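You operate a simulated robot arm through the tools that you are given. There is no shell and no other tool.

The job below is to be done with a simulated robot arm. You get a single attempt, and the scene is never put back.

JOB
Put a snap on the green pouch with the insert its label names.
Fine: lay it across the rests; lock the press again and leave the slide pulled out with the pouch on it. Where these are worked on the way, their far stop is far enough and under half their travel is too little: press lock, press slide.

The check looks at the end state, three seconds after you hand in, the way a careful person would. Anything else that was tipped, shoved, dropped, spilled or broken makes it a failure.

ROBOT AND FRAMES
A 6-joint arm with a two-finger parallel gripper, fixed in place. Base frame: the origin is at the foot of the arm, x ahead of it, y to its left, z up; the work surface is at about z = 0.72. Readings come in m, rad, newtons and seconds.
With the tool pointing down near the work surface it reaches from about 0.22 to 0.62 m from the base axis. Its first joint turns from -2.007 to 2.007 rad. Payload 3.43 kg.
The TCP is the grasp point between the finger pads, 0.034 m short of the fingertips. In the tool frame z runs along the fingers and y along their closing line. Largest opening 0.128 m; finger width 0.024, thickness 0.012; the body of the gripper, 0.048 by 0.13 m, starts 0.096 m behind the TCP.
Orientation is that of the tool frame in the base frame, as a unit quaternion [x, y, z, w]. With the fingers straight down and closing along the base's y, the tool's x points along the base's -x, its y along +y and its z along -z.

CONTROLS
- The arm moves only by the tool move_arm. Its arguments are lists of equal length, an entry for each row: "dp": the shift along the tool's x, y, z in units of 300 mm (1.0 is 300 mm), a list of three; "rot": the turn, a rotation vector about the tool's x, y, z in units of 180 degrees (1.0 is 180 degrees), a list of three. In form: {"dp": [[dx, dy, dz], ...], "rot": [[wx, wy, wz], ...]}. A call has 1 to 20 rows; each row is the pose to reach, as a shift and turn from the pose commanded when the call began, along the tool's axes at that moment. "grip" is the closure in counts, from 0 (fully open) to 255 (shut), set as the call begins (left out, the last holds). A call with a number of a shift or a turn outside -1 to 1 is refused whole. Each row takes 0.2 s and may step no farther than 0.05 m and 0.15 rad from the row before; otherwise, or with a gripper value out of range, the whole call is refused. Where a pose cannot be reached the arm comes as near as it can. A force on the tool above 50 N (or 10 N above the force at the start of the call, whichever is more), or a blocked arm, ends the call early, and 0.2 s more pass. Each finger travels about 0.153 m/s and halts on what it meets, pressing with about 22 N; the grip force reading is that of the motor and also rises with nothing between the fingers. The clock runs only during rows and for 0.2 s after the last one: add rows that repeat a pose to give the fingers time. The reply holds the time, the measured pose of the TCP, the force on the tool along the base axes, the opening and the grip force, in the units named above and with some noise, with the torque about the TCP (base axes, N m) and any sound that the robot's microphone picked up.
- Cameras (640 x 400 px; columns grow to the right, rows downward): "scene" is fixed at [0.2182, 0.4974, 1.2971]; the picture's right is [-0.72, -0.69, 0.00], its down [-0.33, 0.35, -0.88] and it looks along [0.61, -0.63, -0.48] (base axes); focal length 270 px, centre (320, 200). "wrist" rides on the gripper at [0.076, -0.011, -0.16] in the tool frame; the picture's right is [0.15, 0.99, 0.00], its down [-0.88, 0.13, -0.46] and it looks along [-0.45, 0.07, 0.89] (tool axes); focal length 234 px, centre (320, 200). There is no depth. A picture from a camera that has moved, and an enlarged one, comes with that camera's place and axes in the base frame and with its lens.
- snapshot(camera): a new picture of that camera. It takes no simulated time.
- lift_body(by): slides the trunk up (or, below 0, down) by that many m; the arm rides with it, the base frame stays. It gives what a move gives, with no picture.
- inspect(camera, box): a new picture of the part [left, top, right, bottom] of that camera's present view, enlarged. It takes no simulated time.
- close_job(): hands the job in; it is judged then, once.

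Places have to be worked out from the pictures, the camera data and where the tool is seen. Open the gripper and draw the arm clear of the work before you hand the job in, unless the task says otherwise.

The tools are called after "Call:" as name(argument=value, ...) on one line, values as JSON. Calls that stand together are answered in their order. move_arm: Moves the arm, as the interface text tells. Its arguments: {"type":"object","properties":{"dp":{"type":"array","items":{"type":"array","items":{"type":"number"}}},"rot":{"type":"array","items":{"type":"array","items":{"type":"number"}}},"grip":{"type":"number"}},"required":["dp","rot"]} The other tools are called the same way: lift_body (by) slides the trunk up or down; snapshot (camera) takes a picture; inspect (camera, box) takes an enlarged picture of a part of a camera's view; close_job () hands the job in.

At the start:

```text
clock: 0.0
position: [0.433, 0.0917, 1.2028]
tool_rot: [0.0, 1.0, 0.0, 0.001]
wrist_force: [-0.2, 0.1, -0.1]
ft_torque: [-0.02, 0.03, 0.02]
gripper_width: 0.1278
finger_force: 0.0
trunk travel left (down, up): [-0.9, 0.09]
```

scene: 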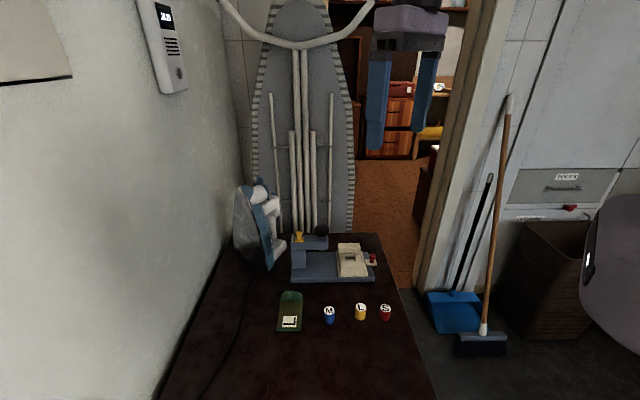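
wrist: 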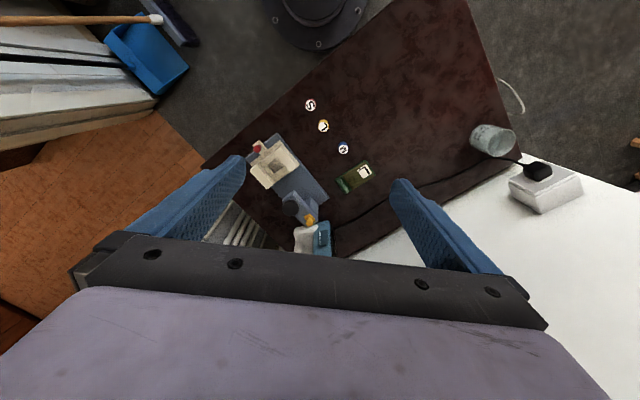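

I start by looking closer at the pouch, inserts and press in both cameras.

Call:
inspect(camera="scene", box=[220, 170, 420, 350])

Call:
inspect(camera="wrist", box=[230, 80, 400, 260])

Call:
inspect(camera="scene", box=[265, 280, 325, 340])

Call:
inspect(camera="scene", box=[280, 220, 390, 290])

```text
2.22 times, centred on (320, 260) of scene
camera zoom: at [0.2182, 0.4974, 1.2971], right [-0.72, -0.69, 0.0], down [-0.33, 0.35, -0.88], along [0.61, -0.63, -0.48], focal length 600 px, centre (320, 67)
```

zoom: 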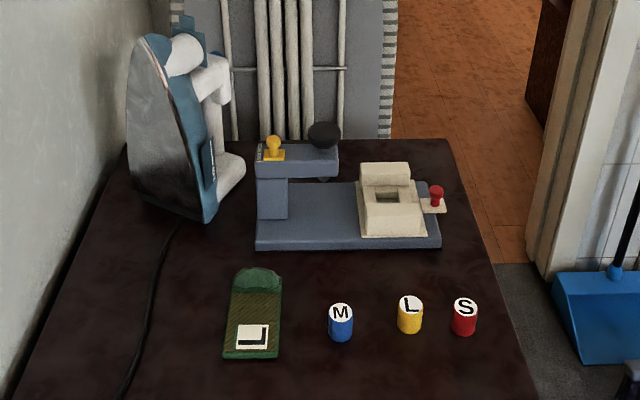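

```text
2.22 times, centred on (315, 170) of wrist
camera zoom: at [0.3566, 0.0805, 1.3638], right [-0.15, 0.99, 0.0], down [0.88, 0.13, 0.46], along [0.45, 0.07, -0.89], focal length 520 px, centre (331, 267)
```

zoom: 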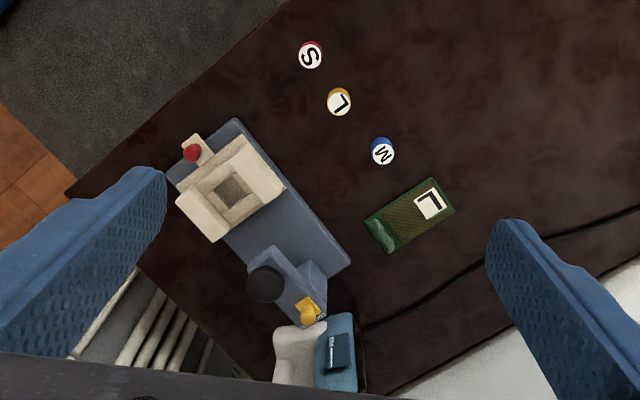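

```text
6.67 times, centred on (295, 310) of scene
camera zoom: at [0.2182, 0.4974, 1.2971], right [-0.72, -0.69, 0.0], down [-0.33, 0.35, -0.88], along [0.61, -0.63, -0.48], focal length 1799 px, centre (487, -533)
```

zoom: 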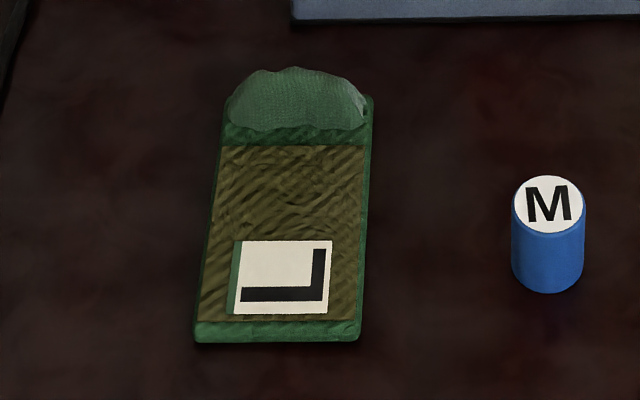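

```text
5.71 times, centred on (335, 255) of scene
camera zoom: at [0.2182, 0.4974, 1.2971], right [-0.72, -0.69, 0.0], down [-0.33, 0.35, -0.88], along [0.61, -0.63, -0.48], focal length 1542 px, centre (234, -114)
```

zoom: 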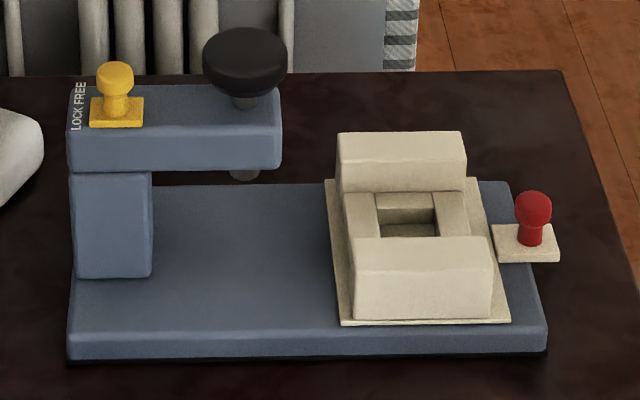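

The label reads a rotated "L", which matches the yellow insert. I take closer looks at the lock, the slide and the inserts.

Call:
inspect(camera="scene", box=[285, 225, 335, 260])

Call:
inspect(camera="scene", box=[335, 235, 385, 285])

Call:
inspect(camera="scene", box=[315, 290, 400, 335])

Call:
inspect(camera="wrist", box=[275, 180, 345, 255])

Call:
inspect(camera="wrist", box=[235, 125, 325, 195])

Call:
inspect(camera="wrist", box=[295, 90, 385, 200])

```text
11.43 times, centred on (310, 242) of scene
camera zoom: at [0.2182, 0.4974, 1.2971], right [-0.72, -0.69, 0.0], down [-0.33, 0.35, -0.88], along [0.61, -0.63, -0.48], focal length 3084 px, centre (434, -286)
```

zoom: 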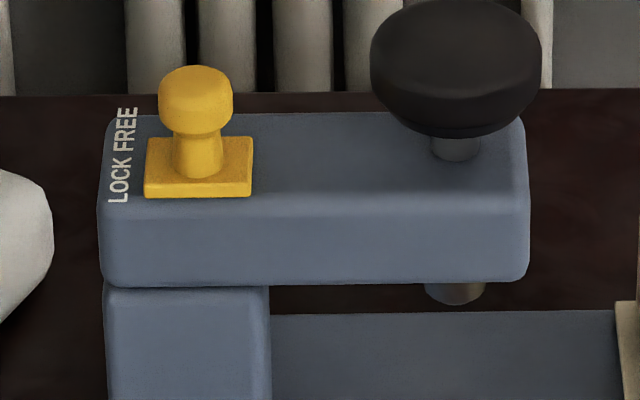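

```text
8.00 times, centred on (360, 260) of scene
camera zoom: at [0.2182, 0.4974, 1.2971], right [-0.72, -0.69, 0.0], down [-0.33, 0.35, -0.88], along [0.61, -0.63, -0.48], focal length 2159 px, centre (0, -280)
```

zoom: 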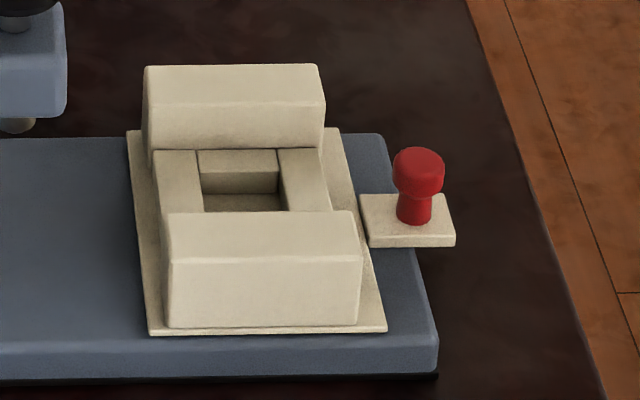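

```text
7.53 times, centred on (358, 312) of scene
camera zoom: at [0.2182, 0.4974, 1.2971], right [-0.72, -0.69, 0.0], down [-0.33, 0.35, -0.88], along [0.61, -0.63, -0.48], focal length 2032 px, centre (38, -647)
```

zoom: 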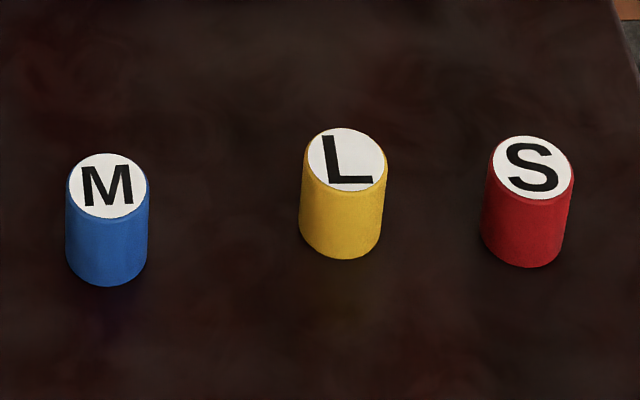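

```text
5.33 times, centred on (310, 218) of wrist
camera zoom: at [0.3566, 0.0805, 1.3638], right [-0.15, 0.99, 0.0], down [0.88, 0.13, 0.46], along [0.45, 0.07, -0.89], focal length 1249 px, centre (373, 107)
```

zoom: 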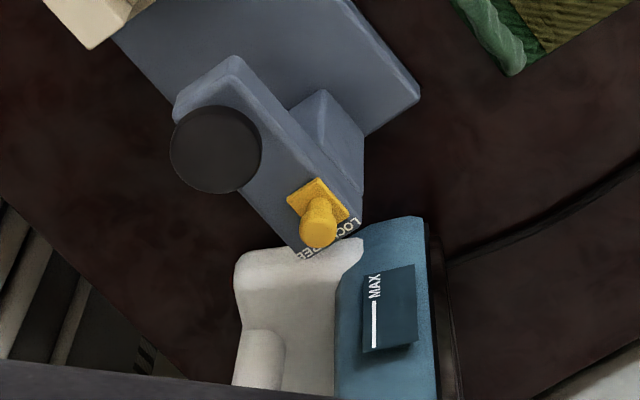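

```text
5.71 times, centred on (280, 160) of wrist
camera zoom: at [0.3566, 0.0805, 1.3638], right [-0.15, 0.99, 0.0], down [0.88, 0.13, 0.46], along [0.45, 0.07, -0.89], focal length 1338 px, centre (549, 429)
```

zoom: 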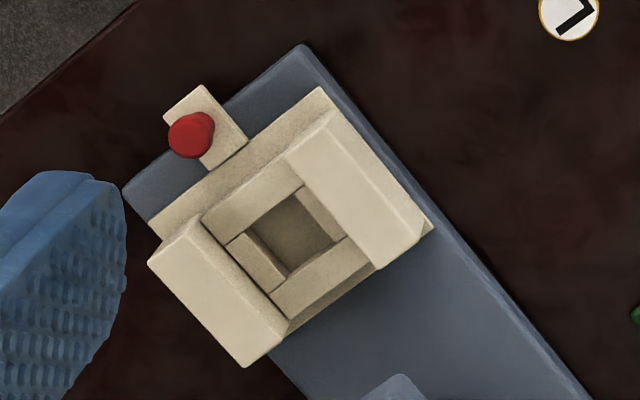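

```text
3.64 times, centred on (340, 145) of wrist
camera zoom: at [0.3566, 0.0805, 1.3638], right [-0.15, 0.99, 0.0], down [0.88, 0.13, 0.46], along [0.45, 0.07, -0.89], focal length 852 px, centre (247, 400)
```

zoom: 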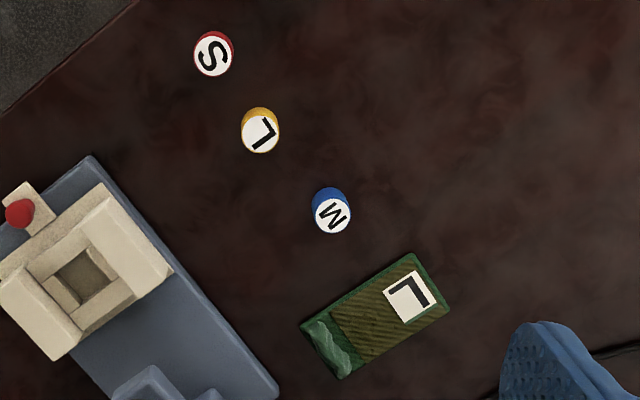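

The press looks aligned at about 45° in the base frame, with the slide already pulled out and the lock at LOCK. I lower the arm above the inserts and turn the tool 45° so the fingers close along the slide axis.

Call:
move_arm(dp=[[-0.015, 0.006, 0.1], [-0.03, 0.012, 0.2], [-0.045, 0.018, 0.3], [-0.06, 0.024, 0.4], [-0.075, 0.03, 0.5], [-0.09, 0.036, 0.6], [-0.097, 0.038, 0.65]], rot=[[0, 0, 0.036], [0, 0, 0.072], [0, 0, 0.108], [0, 0, 0.144], [0, 0, 0.18], [0, 0, 0.216], [0, 0, 0.25]], grip=0)

Call:
snapshot(camera="wrist")

Call:
snapshot(camera="scene")

```text
clock: 1.6
position: [0.4632, 0.1032, 1.0062]
tool_rot: [0.383, 0.924, 0.001, 0.001]
wrist_force: [-0.2, -1.5, 0.3]
ft_torque: [-0.01, 0.01, 0.02]
gripper_width: 0.128
finger_force: 0.1
trunk travel left (down, up): [-0.9, 0.09]
```

```text
taken
camera wrist: at [0.4003, 0.1495, 1.167], right [0.6, 0.8, 0.0], down [0.71, -0.53, 0.46], along [0.37, -0.27, -0.89], focal length 234 px, centre (320, 200)
```

wrist: 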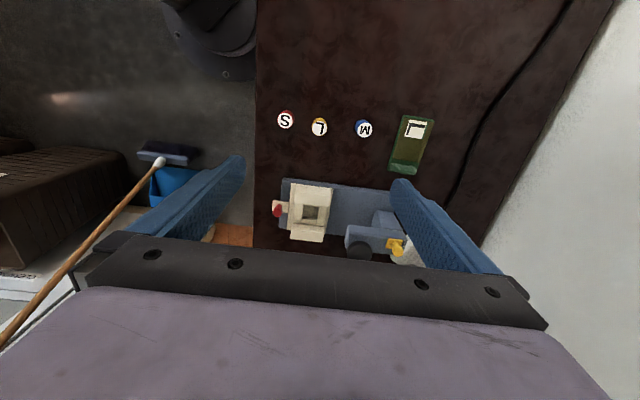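

```text
taken
```

scene: 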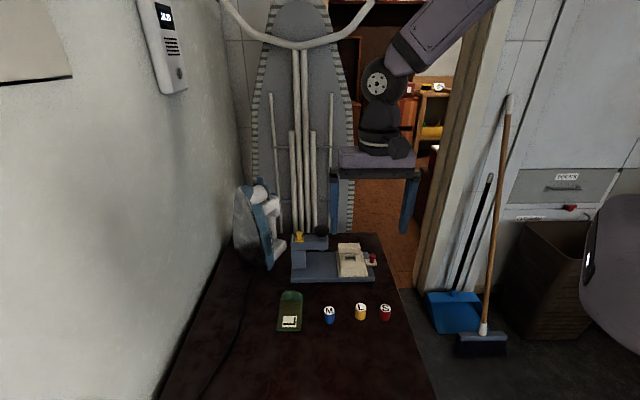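

The arm reached the hover. I zoom on the objects to measure positions and the press direction.

Call:
inspect(camera="wrist", box=[265, 100, 445, 262])

Call:
inspect(camera="wrist", box=[265, 170, 345, 250])

Call:
inspect(camera="wrist", box=[340, 195, 440, 265])

Call:
inspect(camera="wrist", box=[270, 100, 440, 180])

```text
2.47 times, centred on (355, 181) of wrist
camera zoom: at [0.4003, 0.1495, 1.167], right [0.6, 0.8, 0.0], down [0.71, -0.53, 0.46], along [0.37, -0.27, -0.89], focal length 578 px, centre (234, 247)
```

zoom: 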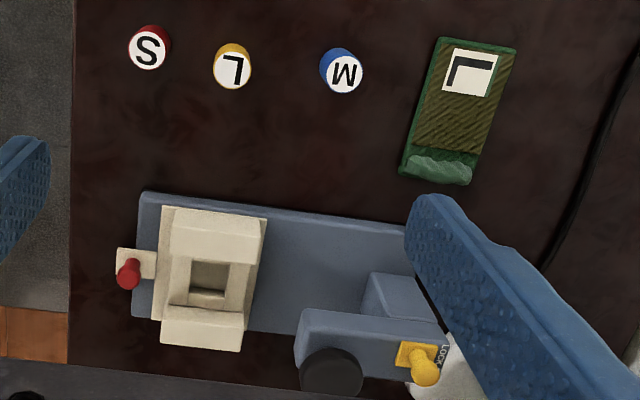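

```text
5.00 times, centred on (305, 210) of wrist
camera zoom: at [0.4003, 0.1495, 1.167], right [0.6, 0.8, 0.0], down [0.71, -0.53, 0.46], along [0.37, -0.27, -0.89], focal length 1171 px, centre (395, 150)
```

zoom: 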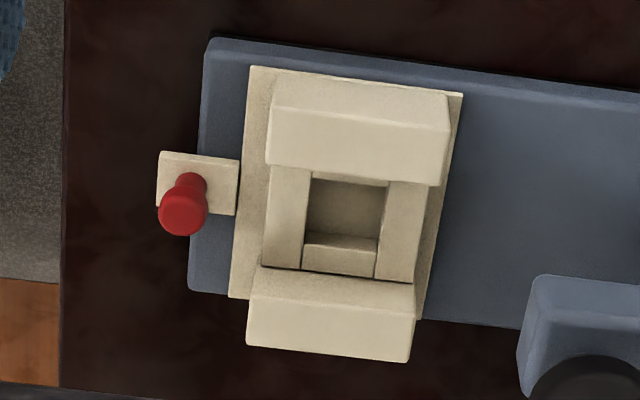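

```text
5.71 times, centred on (390, 230) of wrist
camera zoom: at [0.4003, 0.1495, 1.167], right [0.6, 0.8, 0.0], down [0.71, -0.53, 0.46], along [0.37, -0.27, -0.89], focal length 1338 px, centre (-80, 29)
```

zoom: 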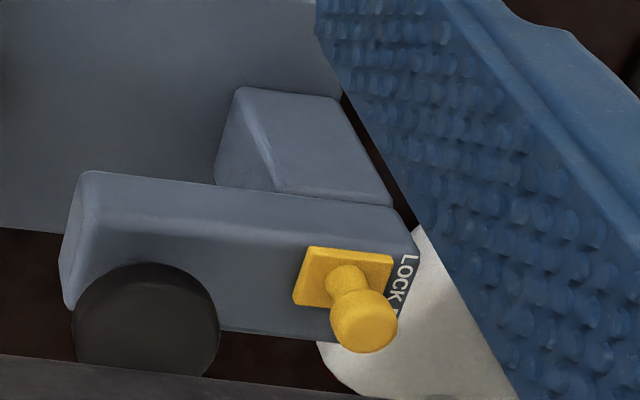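

```text
3.76 times, centred on (355, 140) of wrist
camera zoom: at [0.4003, 0.1495, 1.167], right [0.6, 0.8, 0.0], down [0.71, -0.53, 0.46], along [0.37, -0.27, -0.89], focal length 882 px, centre (188, 426)
```

zoom: 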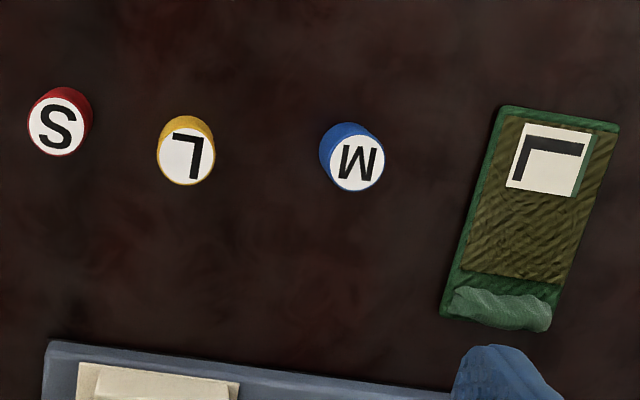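

From two views, the yellow insert L stands at about (0.460, 0.106), 0.03 m tall and 0.027 m across, with S and M about 0.06–0.08 m either side. I narrow the fingers to ~0.055 m so they clear the neighbours and descend to z≈0.86 for a closer look.

Call:
move_arm(dp=[[0.006, 0, 0.1], [0.012, 0, 0.25], [0.012, 0, 0.4], [0.012, 0, 0.487], [0.012, 0, 0.487]], rot=[[0, 0, 0], [0, 0, 0], [0, 0, 0], [0, 0, 0], [0, 0, 0]], grip=145)

Call:
snapshot(camera="wrist")

Call:
inspect(camera="scene", box=[280, 180, 440, 340])

```text
clock: 2.8
position: [0.4632, 0.1074, 0.8617]
tool_rot: [0.383, 0.924, 0.0, 0.0]
wrist_force: [-0.2, 0.2, -0.5]
ft_torque: [-0.02, 0.04, 0.03]
gripper_width: 0.055
finger_force: 0.1
trunk travel left (down, up): [-0.9, 0.09]
```

```text
taken
camera wrist: at [0.4001, 0.1539, 1.0218], right [0.6, 0.8, 0.0], down [0.71, -0.53, 0.46], along [0.37, -0.27, -0.89], focal length 234 px, centre (320, 200)
```

wrist: 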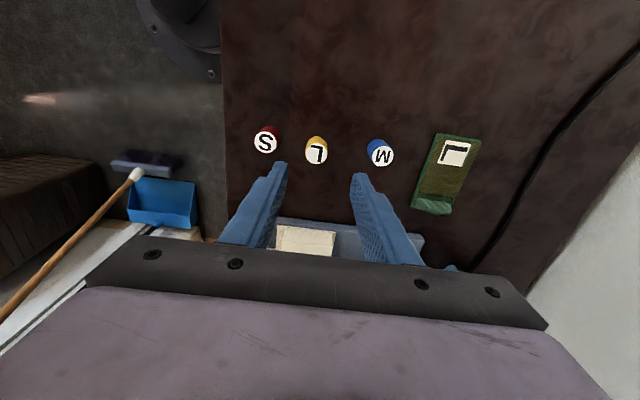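

```text
2.50 times, centred on (360, 260) of scene
camera zoom: at [0.2182, 0.4974, 1.2971], right [-0.72, -0.69, 0.0], down [-0.33, 0.35, -0.88], along [0.61, -0.63, -0.48], focal length 675 px, centre (220, 50)
```

zoom: 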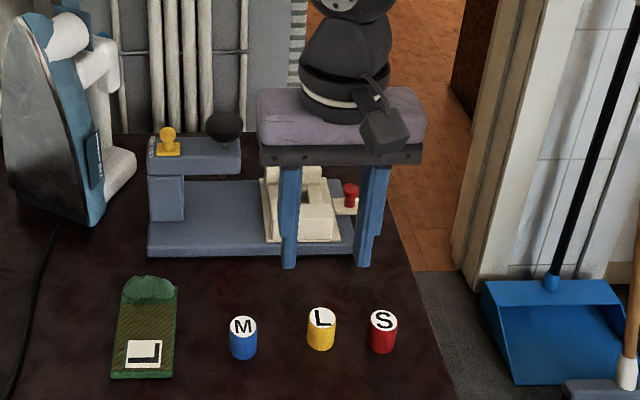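

L is seen at about (0.460, 0.106). I zoom to refine its offset from the finger line before descending.

Call:
inspect(camera="wrist", box=[240, 115, 400, 215])

```text
4.00 times, centred on (320, 165) of wrist
camera zoom: at [0.4001, 0.1539, 1.0218], right [0.6, 0.8, 0.0], down [0.71, -0.53, 0.46], along [0.37, -0.27, -0.89], focal length 937 px, centre (320, 340)
```

zoom: 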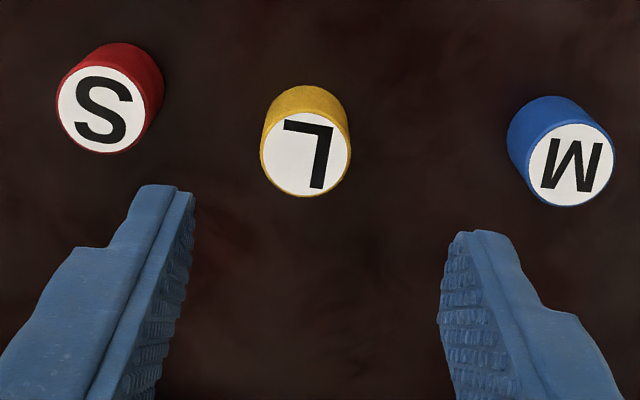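

The insert sits about 3.5 mm toward -tool-y of the finger centre. I correct that, descend so the tips cover the upper 15 mm of the insert, and look before closing.

Call:
move_arm(dp=[[0.0023, -0.0117, 0.0], [0.0023, -0.0117, 0.1], [0.0023, -0.0117, 0.2], [0.0023, -0.0117, 0.26], [0.0023, -0.0117, 0.305], [0.0023, -0.0117, 0.305]], rot=[[0, 0, 0], [0, 0, 0], [0, 0, 0], [0, 0, 0], [0, 0, 0], [0, 0, 0]])

Call:
inspect(camera="wrist", box=[220, 90, 420, 215])

Call:
inspect(camera="scene", box=[320, 270, 410, 340])

```text
clock: 4.2
position: [0.4585, 0.1051, 0.7723]
tool_rot: [0.382, 0.924, 0.0, 0.0]
wrist_force: [0.2, 0.0, -0.8]
ft_torque: [0.01, 0.04, -0.04]
gripper_width: 0.055
finger_force: 0.1
trunk travel left (down, up): [-0.9, 0.09]
```

```text
3.20 times, centred on (320, 152) of wrist
camera zoom: at [0.3956, 0.1506, 0.9317], right [0.6, 0.8, 0.0], down [0.71, -0.53, 0.46], along [0.37, -0.27, -0.89], focal length 749 px, centre (320, 352)
```

zoom: 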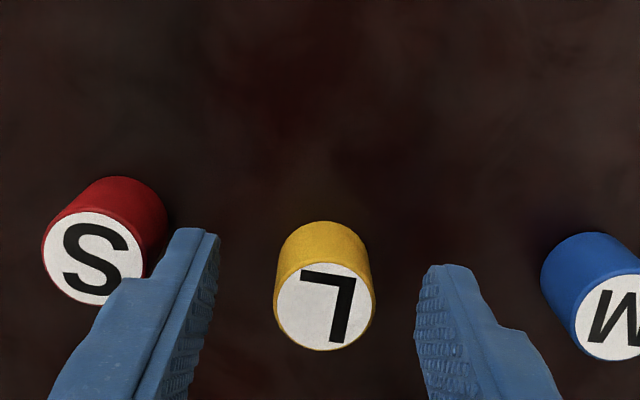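

```text
5.71 times, centred on (365, 305) of scene
camera zoom: at [0.2182, 0.4974, 1.2971], right [-0.72, -0.69, 0.0], down [-0.33, 0.35, -0.88], along [0.61, -0.63, -0.48], focal length 1542 px, centre (63, -400)
```

zoom: 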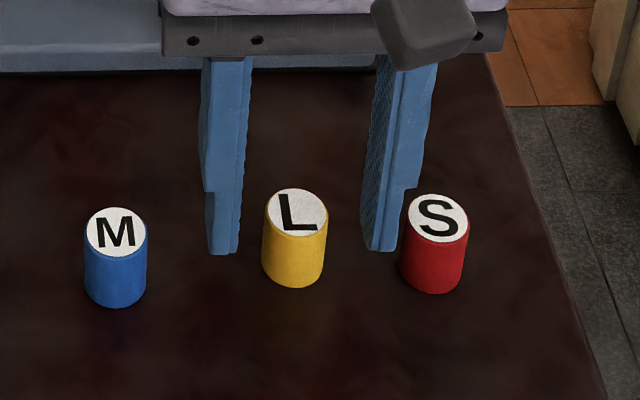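

The insert is centred between the fingers within ~1.5 mm. I close on it.

Call:
move_arm(dp=[[0, 0, 0], [0, 0, 0], [0, 0, 0], [0, 0, 0]], rot=[[0, 0, 0], [0, 0, 0], [0, 0, 0], [0, 0, 0]], grip=255)

Call:
inspect(camera="wrist", box=[220, 90, 420, 215])

```text
clock: 5.2
position: [0.4577, 0.1042, 0.7715]
tool_rot: [0.383, 0.924, 0.0, 0.0]
wrist_force: [0.4, 0.1, 0.7]
ft_torque: [0.04, -0.01, 0.0]
gripper_width: 0.0255
finger_force: 22.2
trunk travel left (down, up): [-0.9, 0.09]
```

```text
3.20 times, centred on (320, 152) of wrist
camera zoom: at [0.3955, 0.1506, 0.9317], right [0.6, 0.8, 0.0], down [0.71, -0.53, 0.46], along [0.37, -0.27, -0.89], focal length 749 px, centre (320, 352)
```

zoom: 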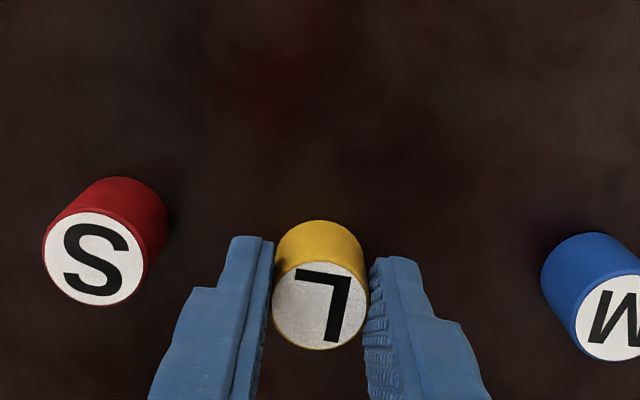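

The insert is held (0.0255 m). I lift it straight up 0.1 m and carry it toward the pocket, stopping about 2 cm short for a good look down into it.

Call:
move_arm(dp=[[0, 0, -0.12], [0, 0, -0.26], [0, 0, -0.35], [-0.13, 0.004, -0.35], [-0.28, 0.01, -0.35], [-0.4, 0.015, -0.35], [-0.47, 0.015, -0.35], [-0.47, 0.015, -0.35]], rot=[[0, 0, 0], [0, 0, 0], [0, 0, 0], [0, 0, 0], [0, 0, 0], [0, 0, 0], [0, 0, 0], [0, 0, 0]])

Call:
snapshot(camera="wrist")

Call:
inspect(camera="wrist", box=[260, 100, 380, 200])

Call:
inspect(camera="scene", box=[300, 190, 400, 290])

```text
clock: 7.0
position: [0.56, 0.0068, 0.8764]
tool_rot: [0.382, 0.924, -0.001, 0.0]
wrist_force: [-0.1, -0.6, -0.4]
ft_torque: [-0.01, -0.04, 0.03]
gripper_width: 0.0
finger_force: 22.6
trunk travel left (down, up): [-0.9, 0.09]
```

```text
taken
camera wrist: at [0.4968, 0.0527, 1.0379], right [0.6, 0.8, 0.0], down [0.72, -0.53, 0.46], along [0.37, -0.27, -0.89], focal length 234 px, centre (320, 200)
```

wrist: 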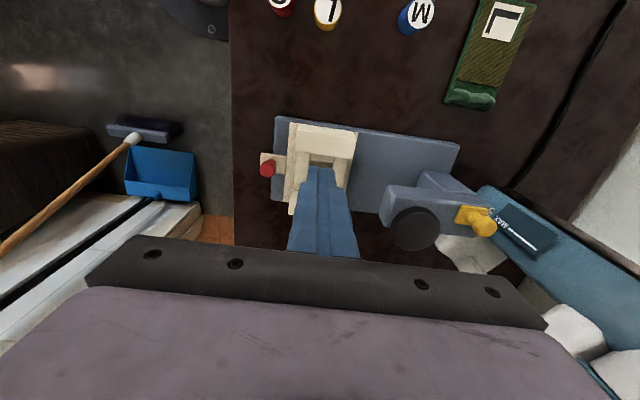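

```text
4.00 times, centred on (320, 150) of wrist
camera zoom: at [0.4968, 0.0527, 1.0379], right [0.6, 0.8, 0.0], down [0.72, -0.53, 0.46], along [0.37, -0.27, -0.89], focal length 937 px, centre (320, 400)
```

zoom: 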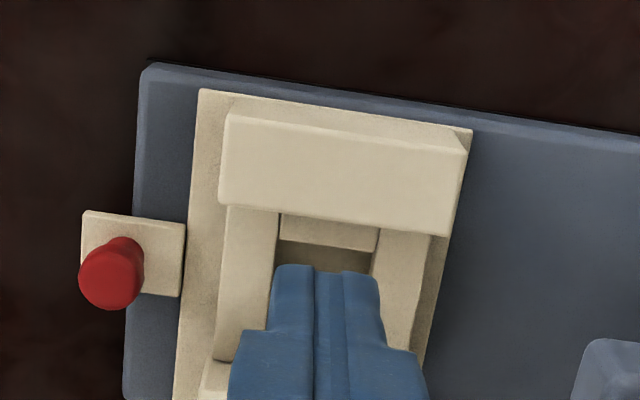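

```text
4.00 times, centred on (350, 240) of scene
camera zoom: at [0.2182, 0.4974, 1.2971], right [-0.72, -0.69, 0.0], down [-0.33, 0.35, -0.88], along [0.61, -0.63, -0.48], focal length 1079 px, centre (200, 40)
```

zoom: 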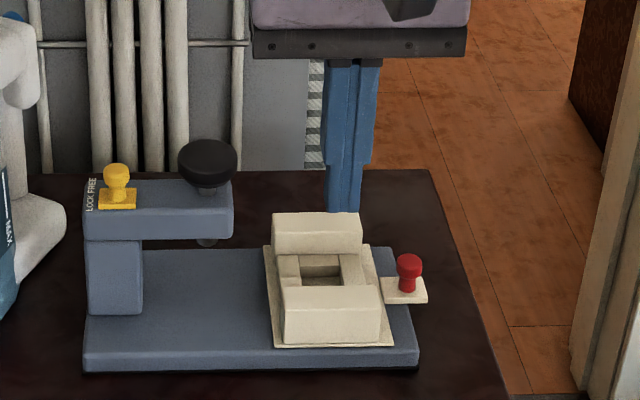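

The fingers closed to zero: the insert slipped out on the lift. I check where it is now.

Call:
inspect(camera="scene", box=[310, 285, 410, 335])

Call:
inspect(camera="wrist", box=[260, 0, 440, 60])

```text
6.40 times, centred on (360, 310) of scene
camera zoom: at [0.2182, 0.4974, 1.2971], right [-0.72, -0.69, 0.0], down [-0.33, 0.35, -0.88], along [0.61, -0.63, -0.48], focal length 1727 px, centre (64, -504)
```

zoom: 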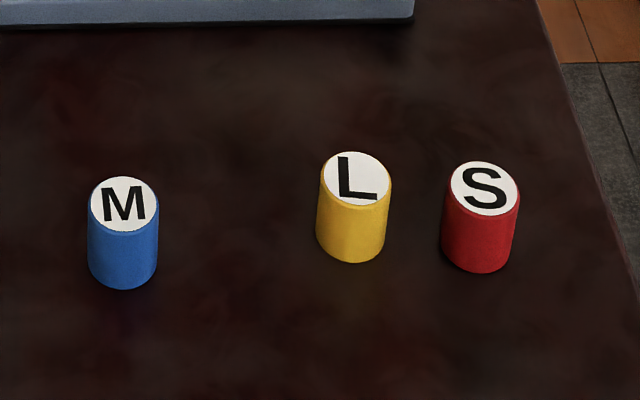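

```text
3.56 times, centred on (350, 30) of wrist
camera zoom: at [0.4968, 0.0527, 1.0379], right [0.6, 0.8, 0.0], down [0.72, -0.53, 0.46], along [0.37, -0.27, -0.89], focal length 833 px, centre (213, 804)
```

zoom: 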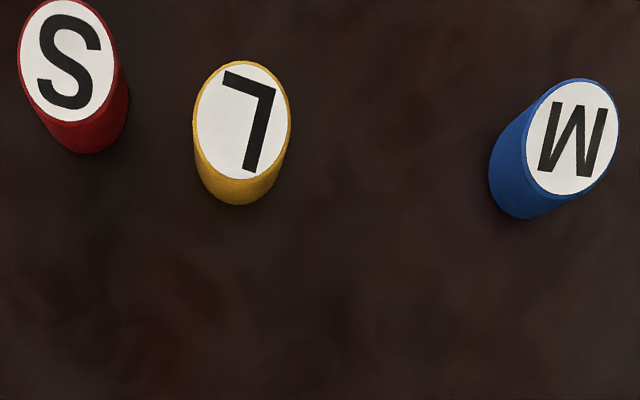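

The insert L still stands, shifted about 1 cm toward S, now near (0.452, 0.097). On the way back I pause for a clear view of the pocket, then I will regrip deeper and lift slowly.

Call:
move_arm(dp=[[0.1, 0, 0], [0.2, 0, 0], [0.2, 0, 0]], rot=[[0, 0, 0], [0, 0, 0], [0, 0, 0]], grip=179)

Call:
inspect(camera="wrist", box=[260, 120, 380, 220])

Call:
inspect(camera="wrist", box=[360, 120, 520, 260])

Call:
snapshot(camera="wrist")

```text
clock: 7.8
position: [0.5182, 0.048, 0.8766]
tool_rot: [0.383, 0.924, 0.001, 0.001]
wrist_force: [0.1, 0.3, 0.8]
ft_torque: [0.02, 0.03, -0.01]
gripper_width: 0.038
finger_force: 0.1
trunk travel left (down, up): [-0.9, 0.09]
```

```text
4.00 times, centred on (320, 170) of wrist
camera zoom: at [0.4561, 0.0944, 1.0384], right [0.6, 0.8, 0.0], down [0.71, -0.53, 0.46], along [0.37, -0.27, -0.89], focal length 937 px, centre (320, 320)
```

zoom: 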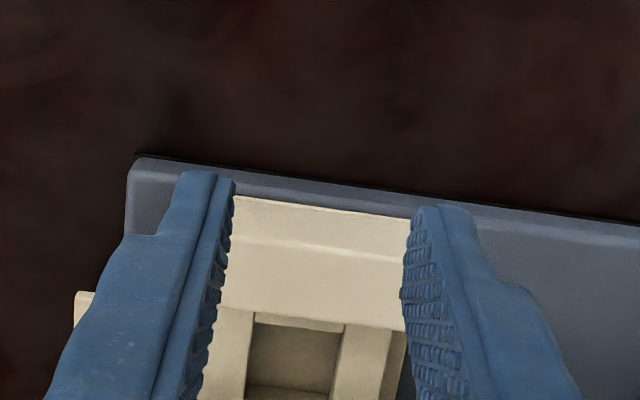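

```text
2.86 times, centred on (440, 190) of wrist
camera zoom: at [0.4561, 0.0944, 1.0384], right [0.6, 0.8, 0.0], down [0.71, -0.53, 0.46], along [0.37, -0.27, -0.89], focal length 669 px, centre (-23, 229)
```

zoom: 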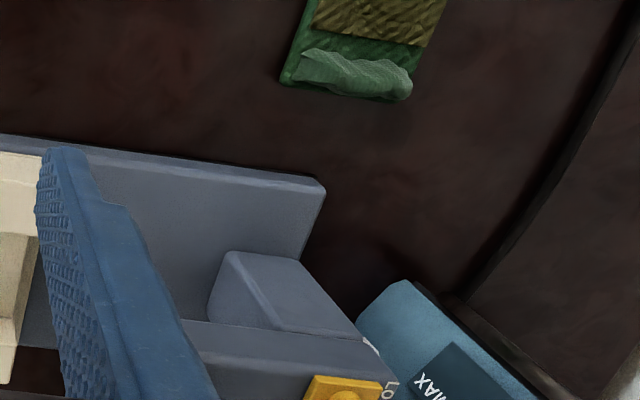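

```text
taken
camera wrist: at [0.4561, 0.0944, 1.0384], right [0.6, 0.8, 0.0], down [0.71, -0.53, 0.46], along [0.37, -0.27, -0.89], focal length 234 px, centre (320, 200)
```

wrist: 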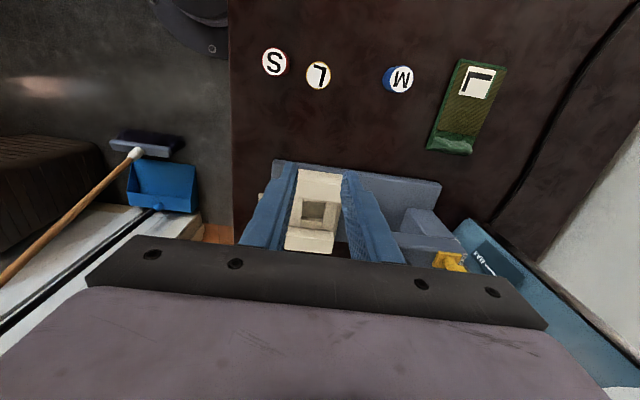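

The pocket is visible between the fingers; I zoom on it.

Call:
inspect(camera="wrist", box=[270, 160, 366, 256])

Call:
inspect(camera="wrist", box=[295, 190, 345, 240])

Call:
inspect(camera="scene", box=[340, 240, 375, 275])

```text
4.17 times, centred on (318, 208) of wrist
camera zoom: at [0.4561, 0.0944, 1.0384], right [0.6, 0.8, 0.0], down [0.71, -0.53, 0.46], along [0.37, -0.27, -0.89], focal length 976 px, centre (328, 167)
```

zoom: 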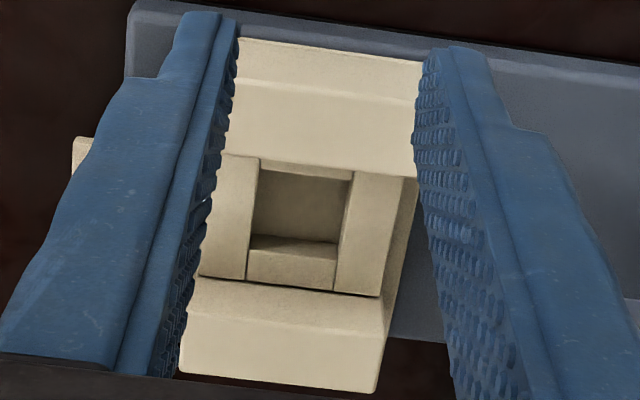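

```text
8.00 times, centred on (320, 215) of wrist
camera zoom: at [0.4561, 0.0944, 1.0384], right [0.6, 0.8, 0.0], down [0.71, -0.53, 0.46], along [0.37, -0.27, -0.89], focal length 1873 px, centre (320, 80)
```

zoom: 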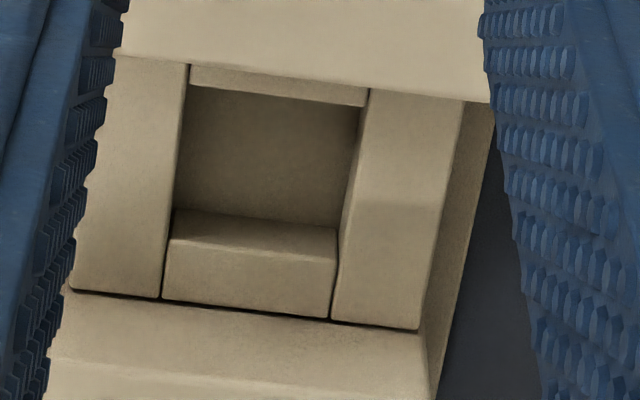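

```text
11.43 times, centred on (358, 258) of scene
camera zoom: at [0.2182, 0.4974, 1.2971], right [-0.72, -0.69, 0.0], down [-0.33, 0.35, -0.88], along [0.61, -0.63, -0.48], focal length 3084 px, centre (-109, -457)
```

zoom: 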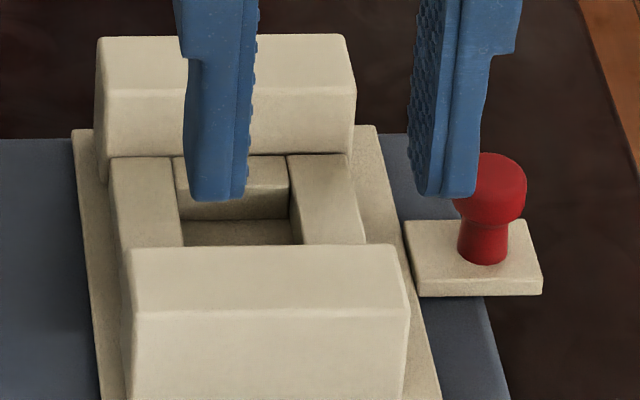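

Pocket opening ≈0.031 m square, centred near (0.581, -0.009), floor about 0.743, frame top about 0.754, rests about 0.775. I go back over L, hovering at z≈0.82 with the fingers at 0.038 m.

Call:
move_arm(dp=[[0.1, -0.015, 0], [0.2, -0.03, 0], [0.272, -0.041, 0], [0.272, -0.041, 0.1], [0.272, -0.041, 0.19], [0.272, -0.041, 0.19]], rot=[[0, 0, 0], [0, 0, 0], [0, 0, 0], [0, 0, 0], [0, 0, 0], [0, 0, 0]])

Call:
inspect(camera="wrist", box=[240, 115, 400, 215])

Call:
inspect(camera="scene", box=[310, 265, 410, 335])

```text
clock: 9.2
position: [0.4483, 0.0973, 0.8187]
tool_rot: [0.382, 0.924, 0.0, 0.0]
wrist_force: [0.0, 0.4, 0.0]
ft_torque: [0.0, 0.0, -0.01]
gripper_width: 0.0381
finger_force: 0.0
trunk travel left (down, up): [-0.9, 0.09]
```

```text
4.00 times, centred on (320, 165) of wrist
camera zoom: at [0.3867, 0.1433, 0.9795], right [0.6, 0.8, 0.0], down [0.71, -0.53, 0.46], along [0.37, -0.27, -0.89], focal length 937 px, centre (320, 340)
```

zoom: 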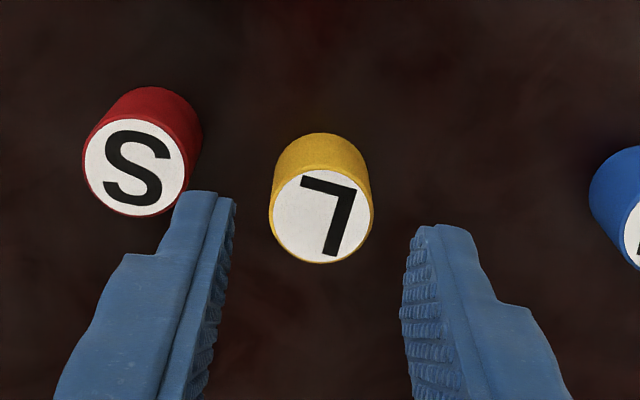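

```text
5.71 times, centred on (360, 300) of scene
camera zoom: at [0.2182, 0.4974, 1.2971], right [-0.72, -0.69, 0.0], down [-0.33, 0.35, -0.88], along [0.61, -0.63, -0.48], focal length 1542 px, centre (91, -371)
```

zoom: 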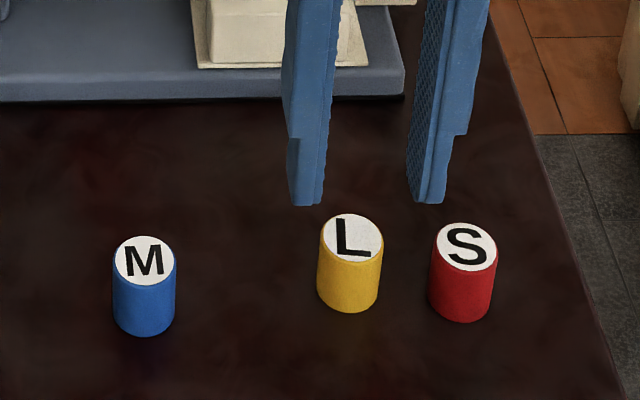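

L is offset about (-4.7, +1.7) mm in the tool frame. I correct that and descend between S and L to tips ~5 mm above the table, then look before closing.

Call:
move_arm(dp=[[-0.0157, 0.0073, 0.0], [-0.0157, 0.0073, 0.08], [-0.0157, 0.0073, 0.14], [-0.0157, 0.0073, 0.194], [-0.0157, 0.0073, 0.194]], rot=[[0, 0, 0], [0, 0, 0], [0, 0, 0], [0, 0, 0], [0, 0, 0]])

Call:
inspect(camera="wrist", box=[220, 110, 420, 235])

Call:
inspect(camera="scene", box=[310, 265, 410, 335])

```text
clock: 10.4
position: [0.4577, 0.0949, 0.7618]
tool_rot: [0.382, 0.924, 0.0, 0.0]
wrist_force: [0.3, 0.1, 0.0]
ft_torque: [-0.01, 0.02, -0.04]
gripper_width: 0.0383
finger_force: 0.1
trunk travel left (down, up): [-0.9, 0.09]
```

```text
3.20 times, centred on (320, 172) of wrist
camera zoom: at [0.394, 0.1417, 0.922], right [0.6, 0.8, 0.0], down [0.71, -0.53, 0.46], along [0.37, -0.27, -0.89], focal length 749 px, centre (320, 288)
```

zoom: 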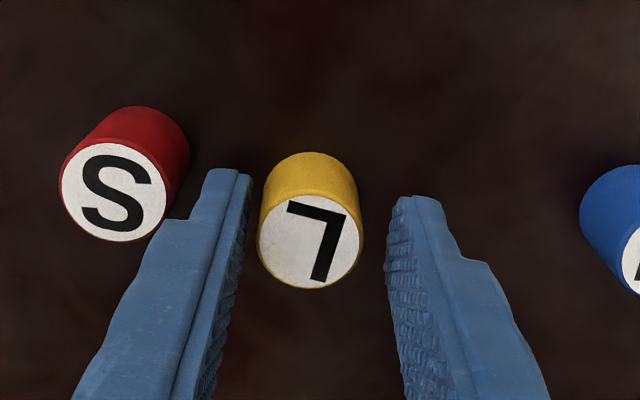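

```text
5.71 times, centred on (360, 300) of scene
camera zoom: at [0.2182, 0.4974, 1.2971], right [-0.72, -0.69, 0.0], down [-0.33, 0.35, -0.88], along [0.61, -0.63, -0.48], focal length 1542 px, centre (91, -371)
```

zoom: 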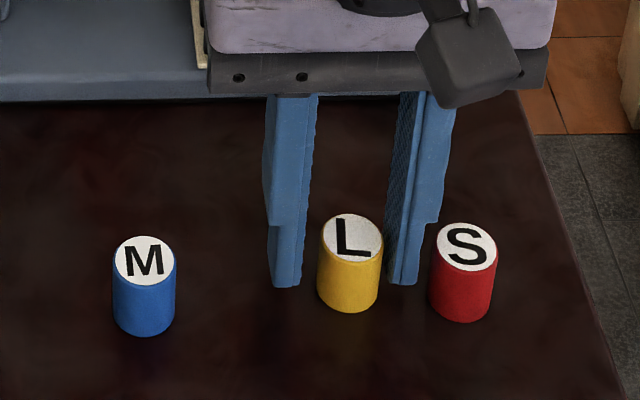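

The insert is within 3 mm of the finger centre and S is clear. I close.

Call:
move_arm(dp=[[0, 0, 0], [0, 0, 0], [0, 0, 0], [0, 0, 0]], rot=[[0, 0, 0], [0, 0, 0], [0, 0, 0], [0, 0, 0]], grip=255)

Call:
inspect(camera="wrist", box=[220, 110, 420, 235])

Call:
inspect(camera="scene", box=[310, 265, 410, 335])

```text
clock: 11.4
position: [0.4574, 0.0948, 0.7615]
tool_rot: [0.383, 0.924, 0.0, 0.0]
wrist_force: [-0.1, -0.3, 0.1]
ft_torque: [0.0, 0.03, -0.03]
gripper_width: 0.0253
finger_force: 21.6
trunk travel left (down, up): [-0.9, 0.09]
```

```text
3.20 times, centred on (320, 172) of wrist
camera zoom: at [0.3942, 0.1418, 0.9221], right [0.6, 0.8, 0.0], down [0.71, -0.53, 0.46], along [0.37, -0.27, -0.89], focal length 749 px, centre (320, 288)
```

zoom: 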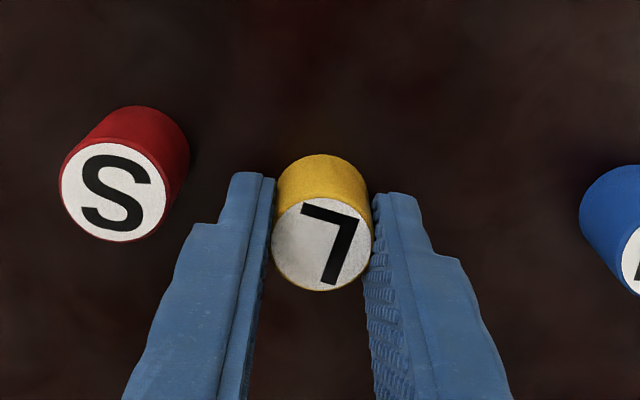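

```text
5.71 times, centred on (360, 300) of scene
camera zoom: at [0.2182, 0.4974, 1.2971], right [-0.72, -0.69, 0.0], down [-0.33, 0.35, -0.88], along [0.61, -0.63, -0.48], focal length 1542 px, centre (91, -371)
```

zoom: 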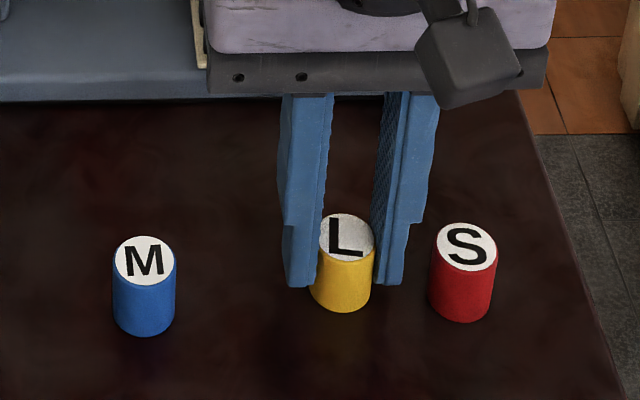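

Gripped at 0.0253 m. I lift slowly by 12 mm and check it holds.

Call:
move_arm(dp=[[0, 0, -0.005], [0, 0, -0.01], [0, 0, -0.015], [0, 0, -0.02], [0, 0, -0.03], [0, 0, -0.04]], rot=[[0, 0, 0], [0, 0, 0], [0, 0, 0], [0, 0, 0], [0, 0, 0], [0, 0, 0]])

Call:
inspect(camera="scene", box=[310, 265, 410, 335])

```text
clock: 12.8
position: [0.4555, 0.0978, 0.7729]
tool_rot: [0.382, 0.924, 0.0, 0.0]
wrist_force: [0.8, 0.6, -1.1]
ft_torque: [-0.02, -0.05, -0.01]
gripper_width: 0.0252
finger_force: 21.6
trunk travel left (down, up): [-0.9, 0.09]
```

```text
5.71 times, centred on (360, 300) of scene
camera zoom: at [0.2182, 0.4974, 1.2971], right [-0.72, -0.69, 0.0], down [-0.33, 0.35, -0.88], along [0.61, -0.63, -0.48], focal length 1542 px, centre (91, -371)
```

zoom: 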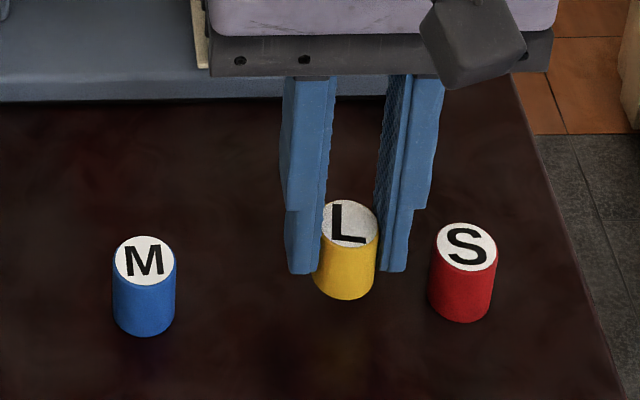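

It holds. I continue lifting at a moderate pace to z≈0.86.

Call:
move_arm(dp=[[0, 0, -0.03], [0, 0, -0.07], [0, 0, -0.11], [0, 0, -0.15], [0, 0, -0.19], [0, 0, -0.23], [0, 0, -0.27], [0, 0, -0.3]], rot=[[0, 0, 0], [0, 0, 0], [0, 0, 0], [0, 0, 0], [0, 0, 0], [0, 0, 0], [0, 0, 0], [0, 0, 0]])

Call:
inspect(camera="scene", box=[290, 200, 410, 335])

```text
clock: 14.6
position: [0.4551, 0.0959, 0.8616]
tool_rot: [0.383, 0.924, 0.0, 0.0]
wrist_force: [0.2, 0.2, -1.2]
ft_torque: [0.0, -0.01, -0.01]
gripper_width: 0.0254
finger_force: 21.6
trunk travel left (down, up): [-0.9, 0.09]
```

```text
2.96 times, centred on (350, 268) of scene
camera zoom: at [0.2182, 0.4974, 1.2971], right [-0.72, -0.69, 0.0], down [-0.33, 0.35, -0.88], along [0.61, -0.63, -0.48], focal length 800 px, centre (231, 0)
```

zoom: 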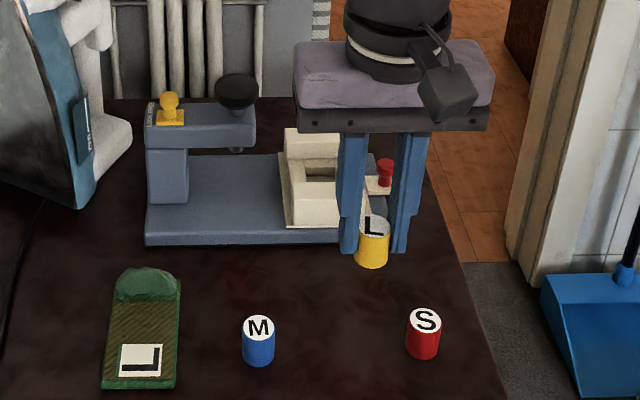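

It holds well at 0.86. I carry it to about 2 cm short of the pocket for a relative measurement.

Call:
move_arm(dp=[[-0.06, 0.006, 0], [-0.14, 0.014, 0], [-0.22, 0.022, 0], [-0.3, 0.03, 0], [-0.38, 0.04, 0], [-0.45, 0.049, 0], [-0.483, 0.049, 0], [-0.483, 0.049, 0]], rot=[[0, 0, 0], [0, 0, 0], [0, 0, 0], [0, 0, 0], [0, 0, 0], [0, 0, 0], [0, 0, 0], [0, 0, 0]])

Call:
inspect(camera="wrist", box=[260, 110, 380, 210])

Call:
inspect(camera="scene", box=[300, 200, 400, 290])

```text
clock: 16.4
position: [0.5692, 0.0042, 0.8629]
tool_rot: [0.382, 0.924, 0.001, 0.0]
wrist_force: [0.3, -0.2, -0.8]
ft_torque: [0.03, 0.01, -0.01]
gripper_width: 0.0255
finger_force: 21.7
trunk travel left (down, up): [-0.9, 0.09]
```

```text
4.00 times, centred on (320, 160) of wrist
camera zoom: at [0.5066, 0.05, 1.0226], right [0.6, 0.8, 0.0], down [0.71, -0.53, 0.46], along [0.37, -0.27, -0.89], focal length 937 px, centre (320, 360)
```

zoom: 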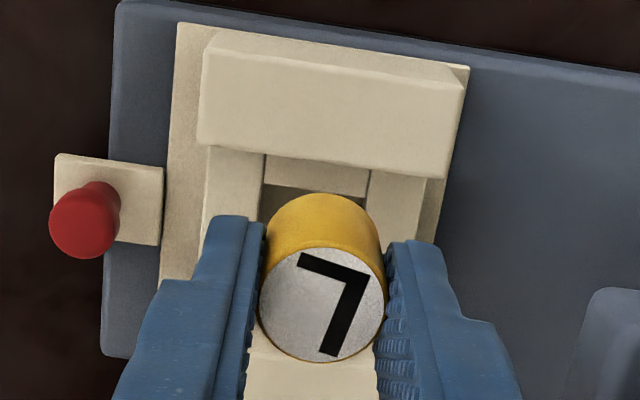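

```text
4.44 times, centred on (350, 245) of scene
camera zoom: at [0.2182, 0.4974, 1.2971], right [-0.72, -0.69, 0.0], down [-0.33, 0.35, -0.88], along [0.61, -0.63, -0.48], focal length 1199 px, centre (187, 0)
```

zoom: 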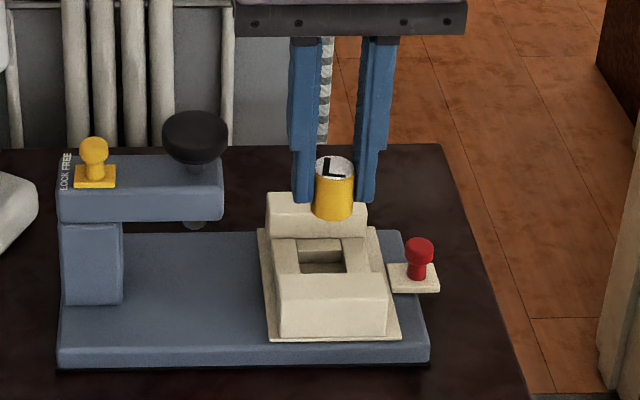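

The press edge is parallel to the tool's y within 0.5°. The pocket centre lies at about (-20.8, -0.3) mm in tool coordinates and the held insert at (+2.4, +0.5) mm. I shift by (-23.2, -0.8) mm and lower to ~5 mm above the frame.

Call:
move_arm(dp=[[-0.04, -0.0027, 0], [-0.0773, -0.0027, 0], [-0.0773, -0.0027, 0.05], [-0.0773, -0.0027, 0.1], [-0.0773, -0.0027, 0.15], [-0.0773, -0.0027, 0.2], [-0.0773, -0.0027, 0.2]], rot=[[0, 0, 0], [0, 0, 0], [0, 0, 0], [0, 0, 0], [0, 0, 0], [0, 0, 0], [0, 0, 0]])

Call:
inspect(camera="wrist", box=[260, 110, 380, 210])

Call:
inspect(camera="scene", box=[335, 225, 385, 275])

```text
clock: 18.0
position: [0.5867, -0.012, 0.8018]
tool_rot: [0.383, 0.924, 0.0, 0.0]
wrist_force: [-0.1, -0.1, 0.0]
ft_torque: [0.01, -0.02, 0.0]
gripper_width: 0.0251
finger_force: 22.4
trunk travel left (down, up): [-0.9, 0.09]
```

```text
4.00 times, centred on (320, 160) of wrist
camera zoom: at [0.5236, 0.0337, 0.9621], right [0.6, 0.8, 0.0], down [0.71, -0.53, 0.46], along [0.37, -0.27, -0.89], focal length 937 px, centre (320, 360)
```

zoom: 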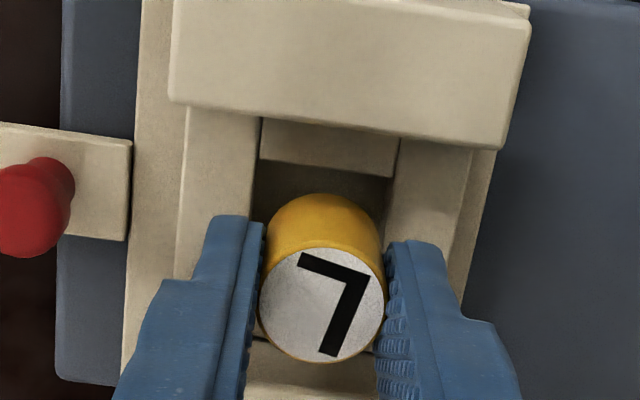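

```text
8.00 times, centred on (360, 250) of scene
camera zoom: at [0.2182, 0.4974, 1.2971], right [-0.72, -0.69, 0.0], down [-0.33, 0.35, -0.88], along [0.61, -0.63, -0.48], focal length 2159 px, centre (0, -200)
```

zoom: 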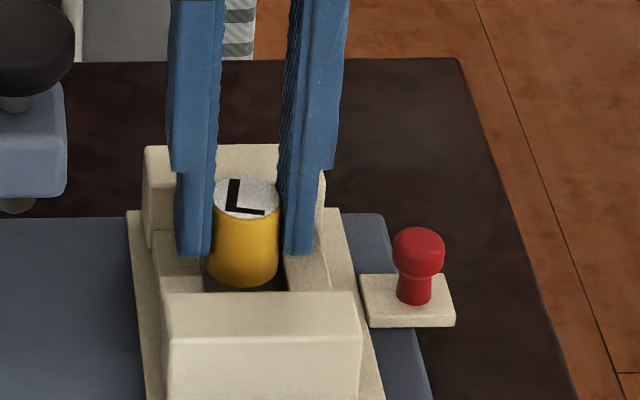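

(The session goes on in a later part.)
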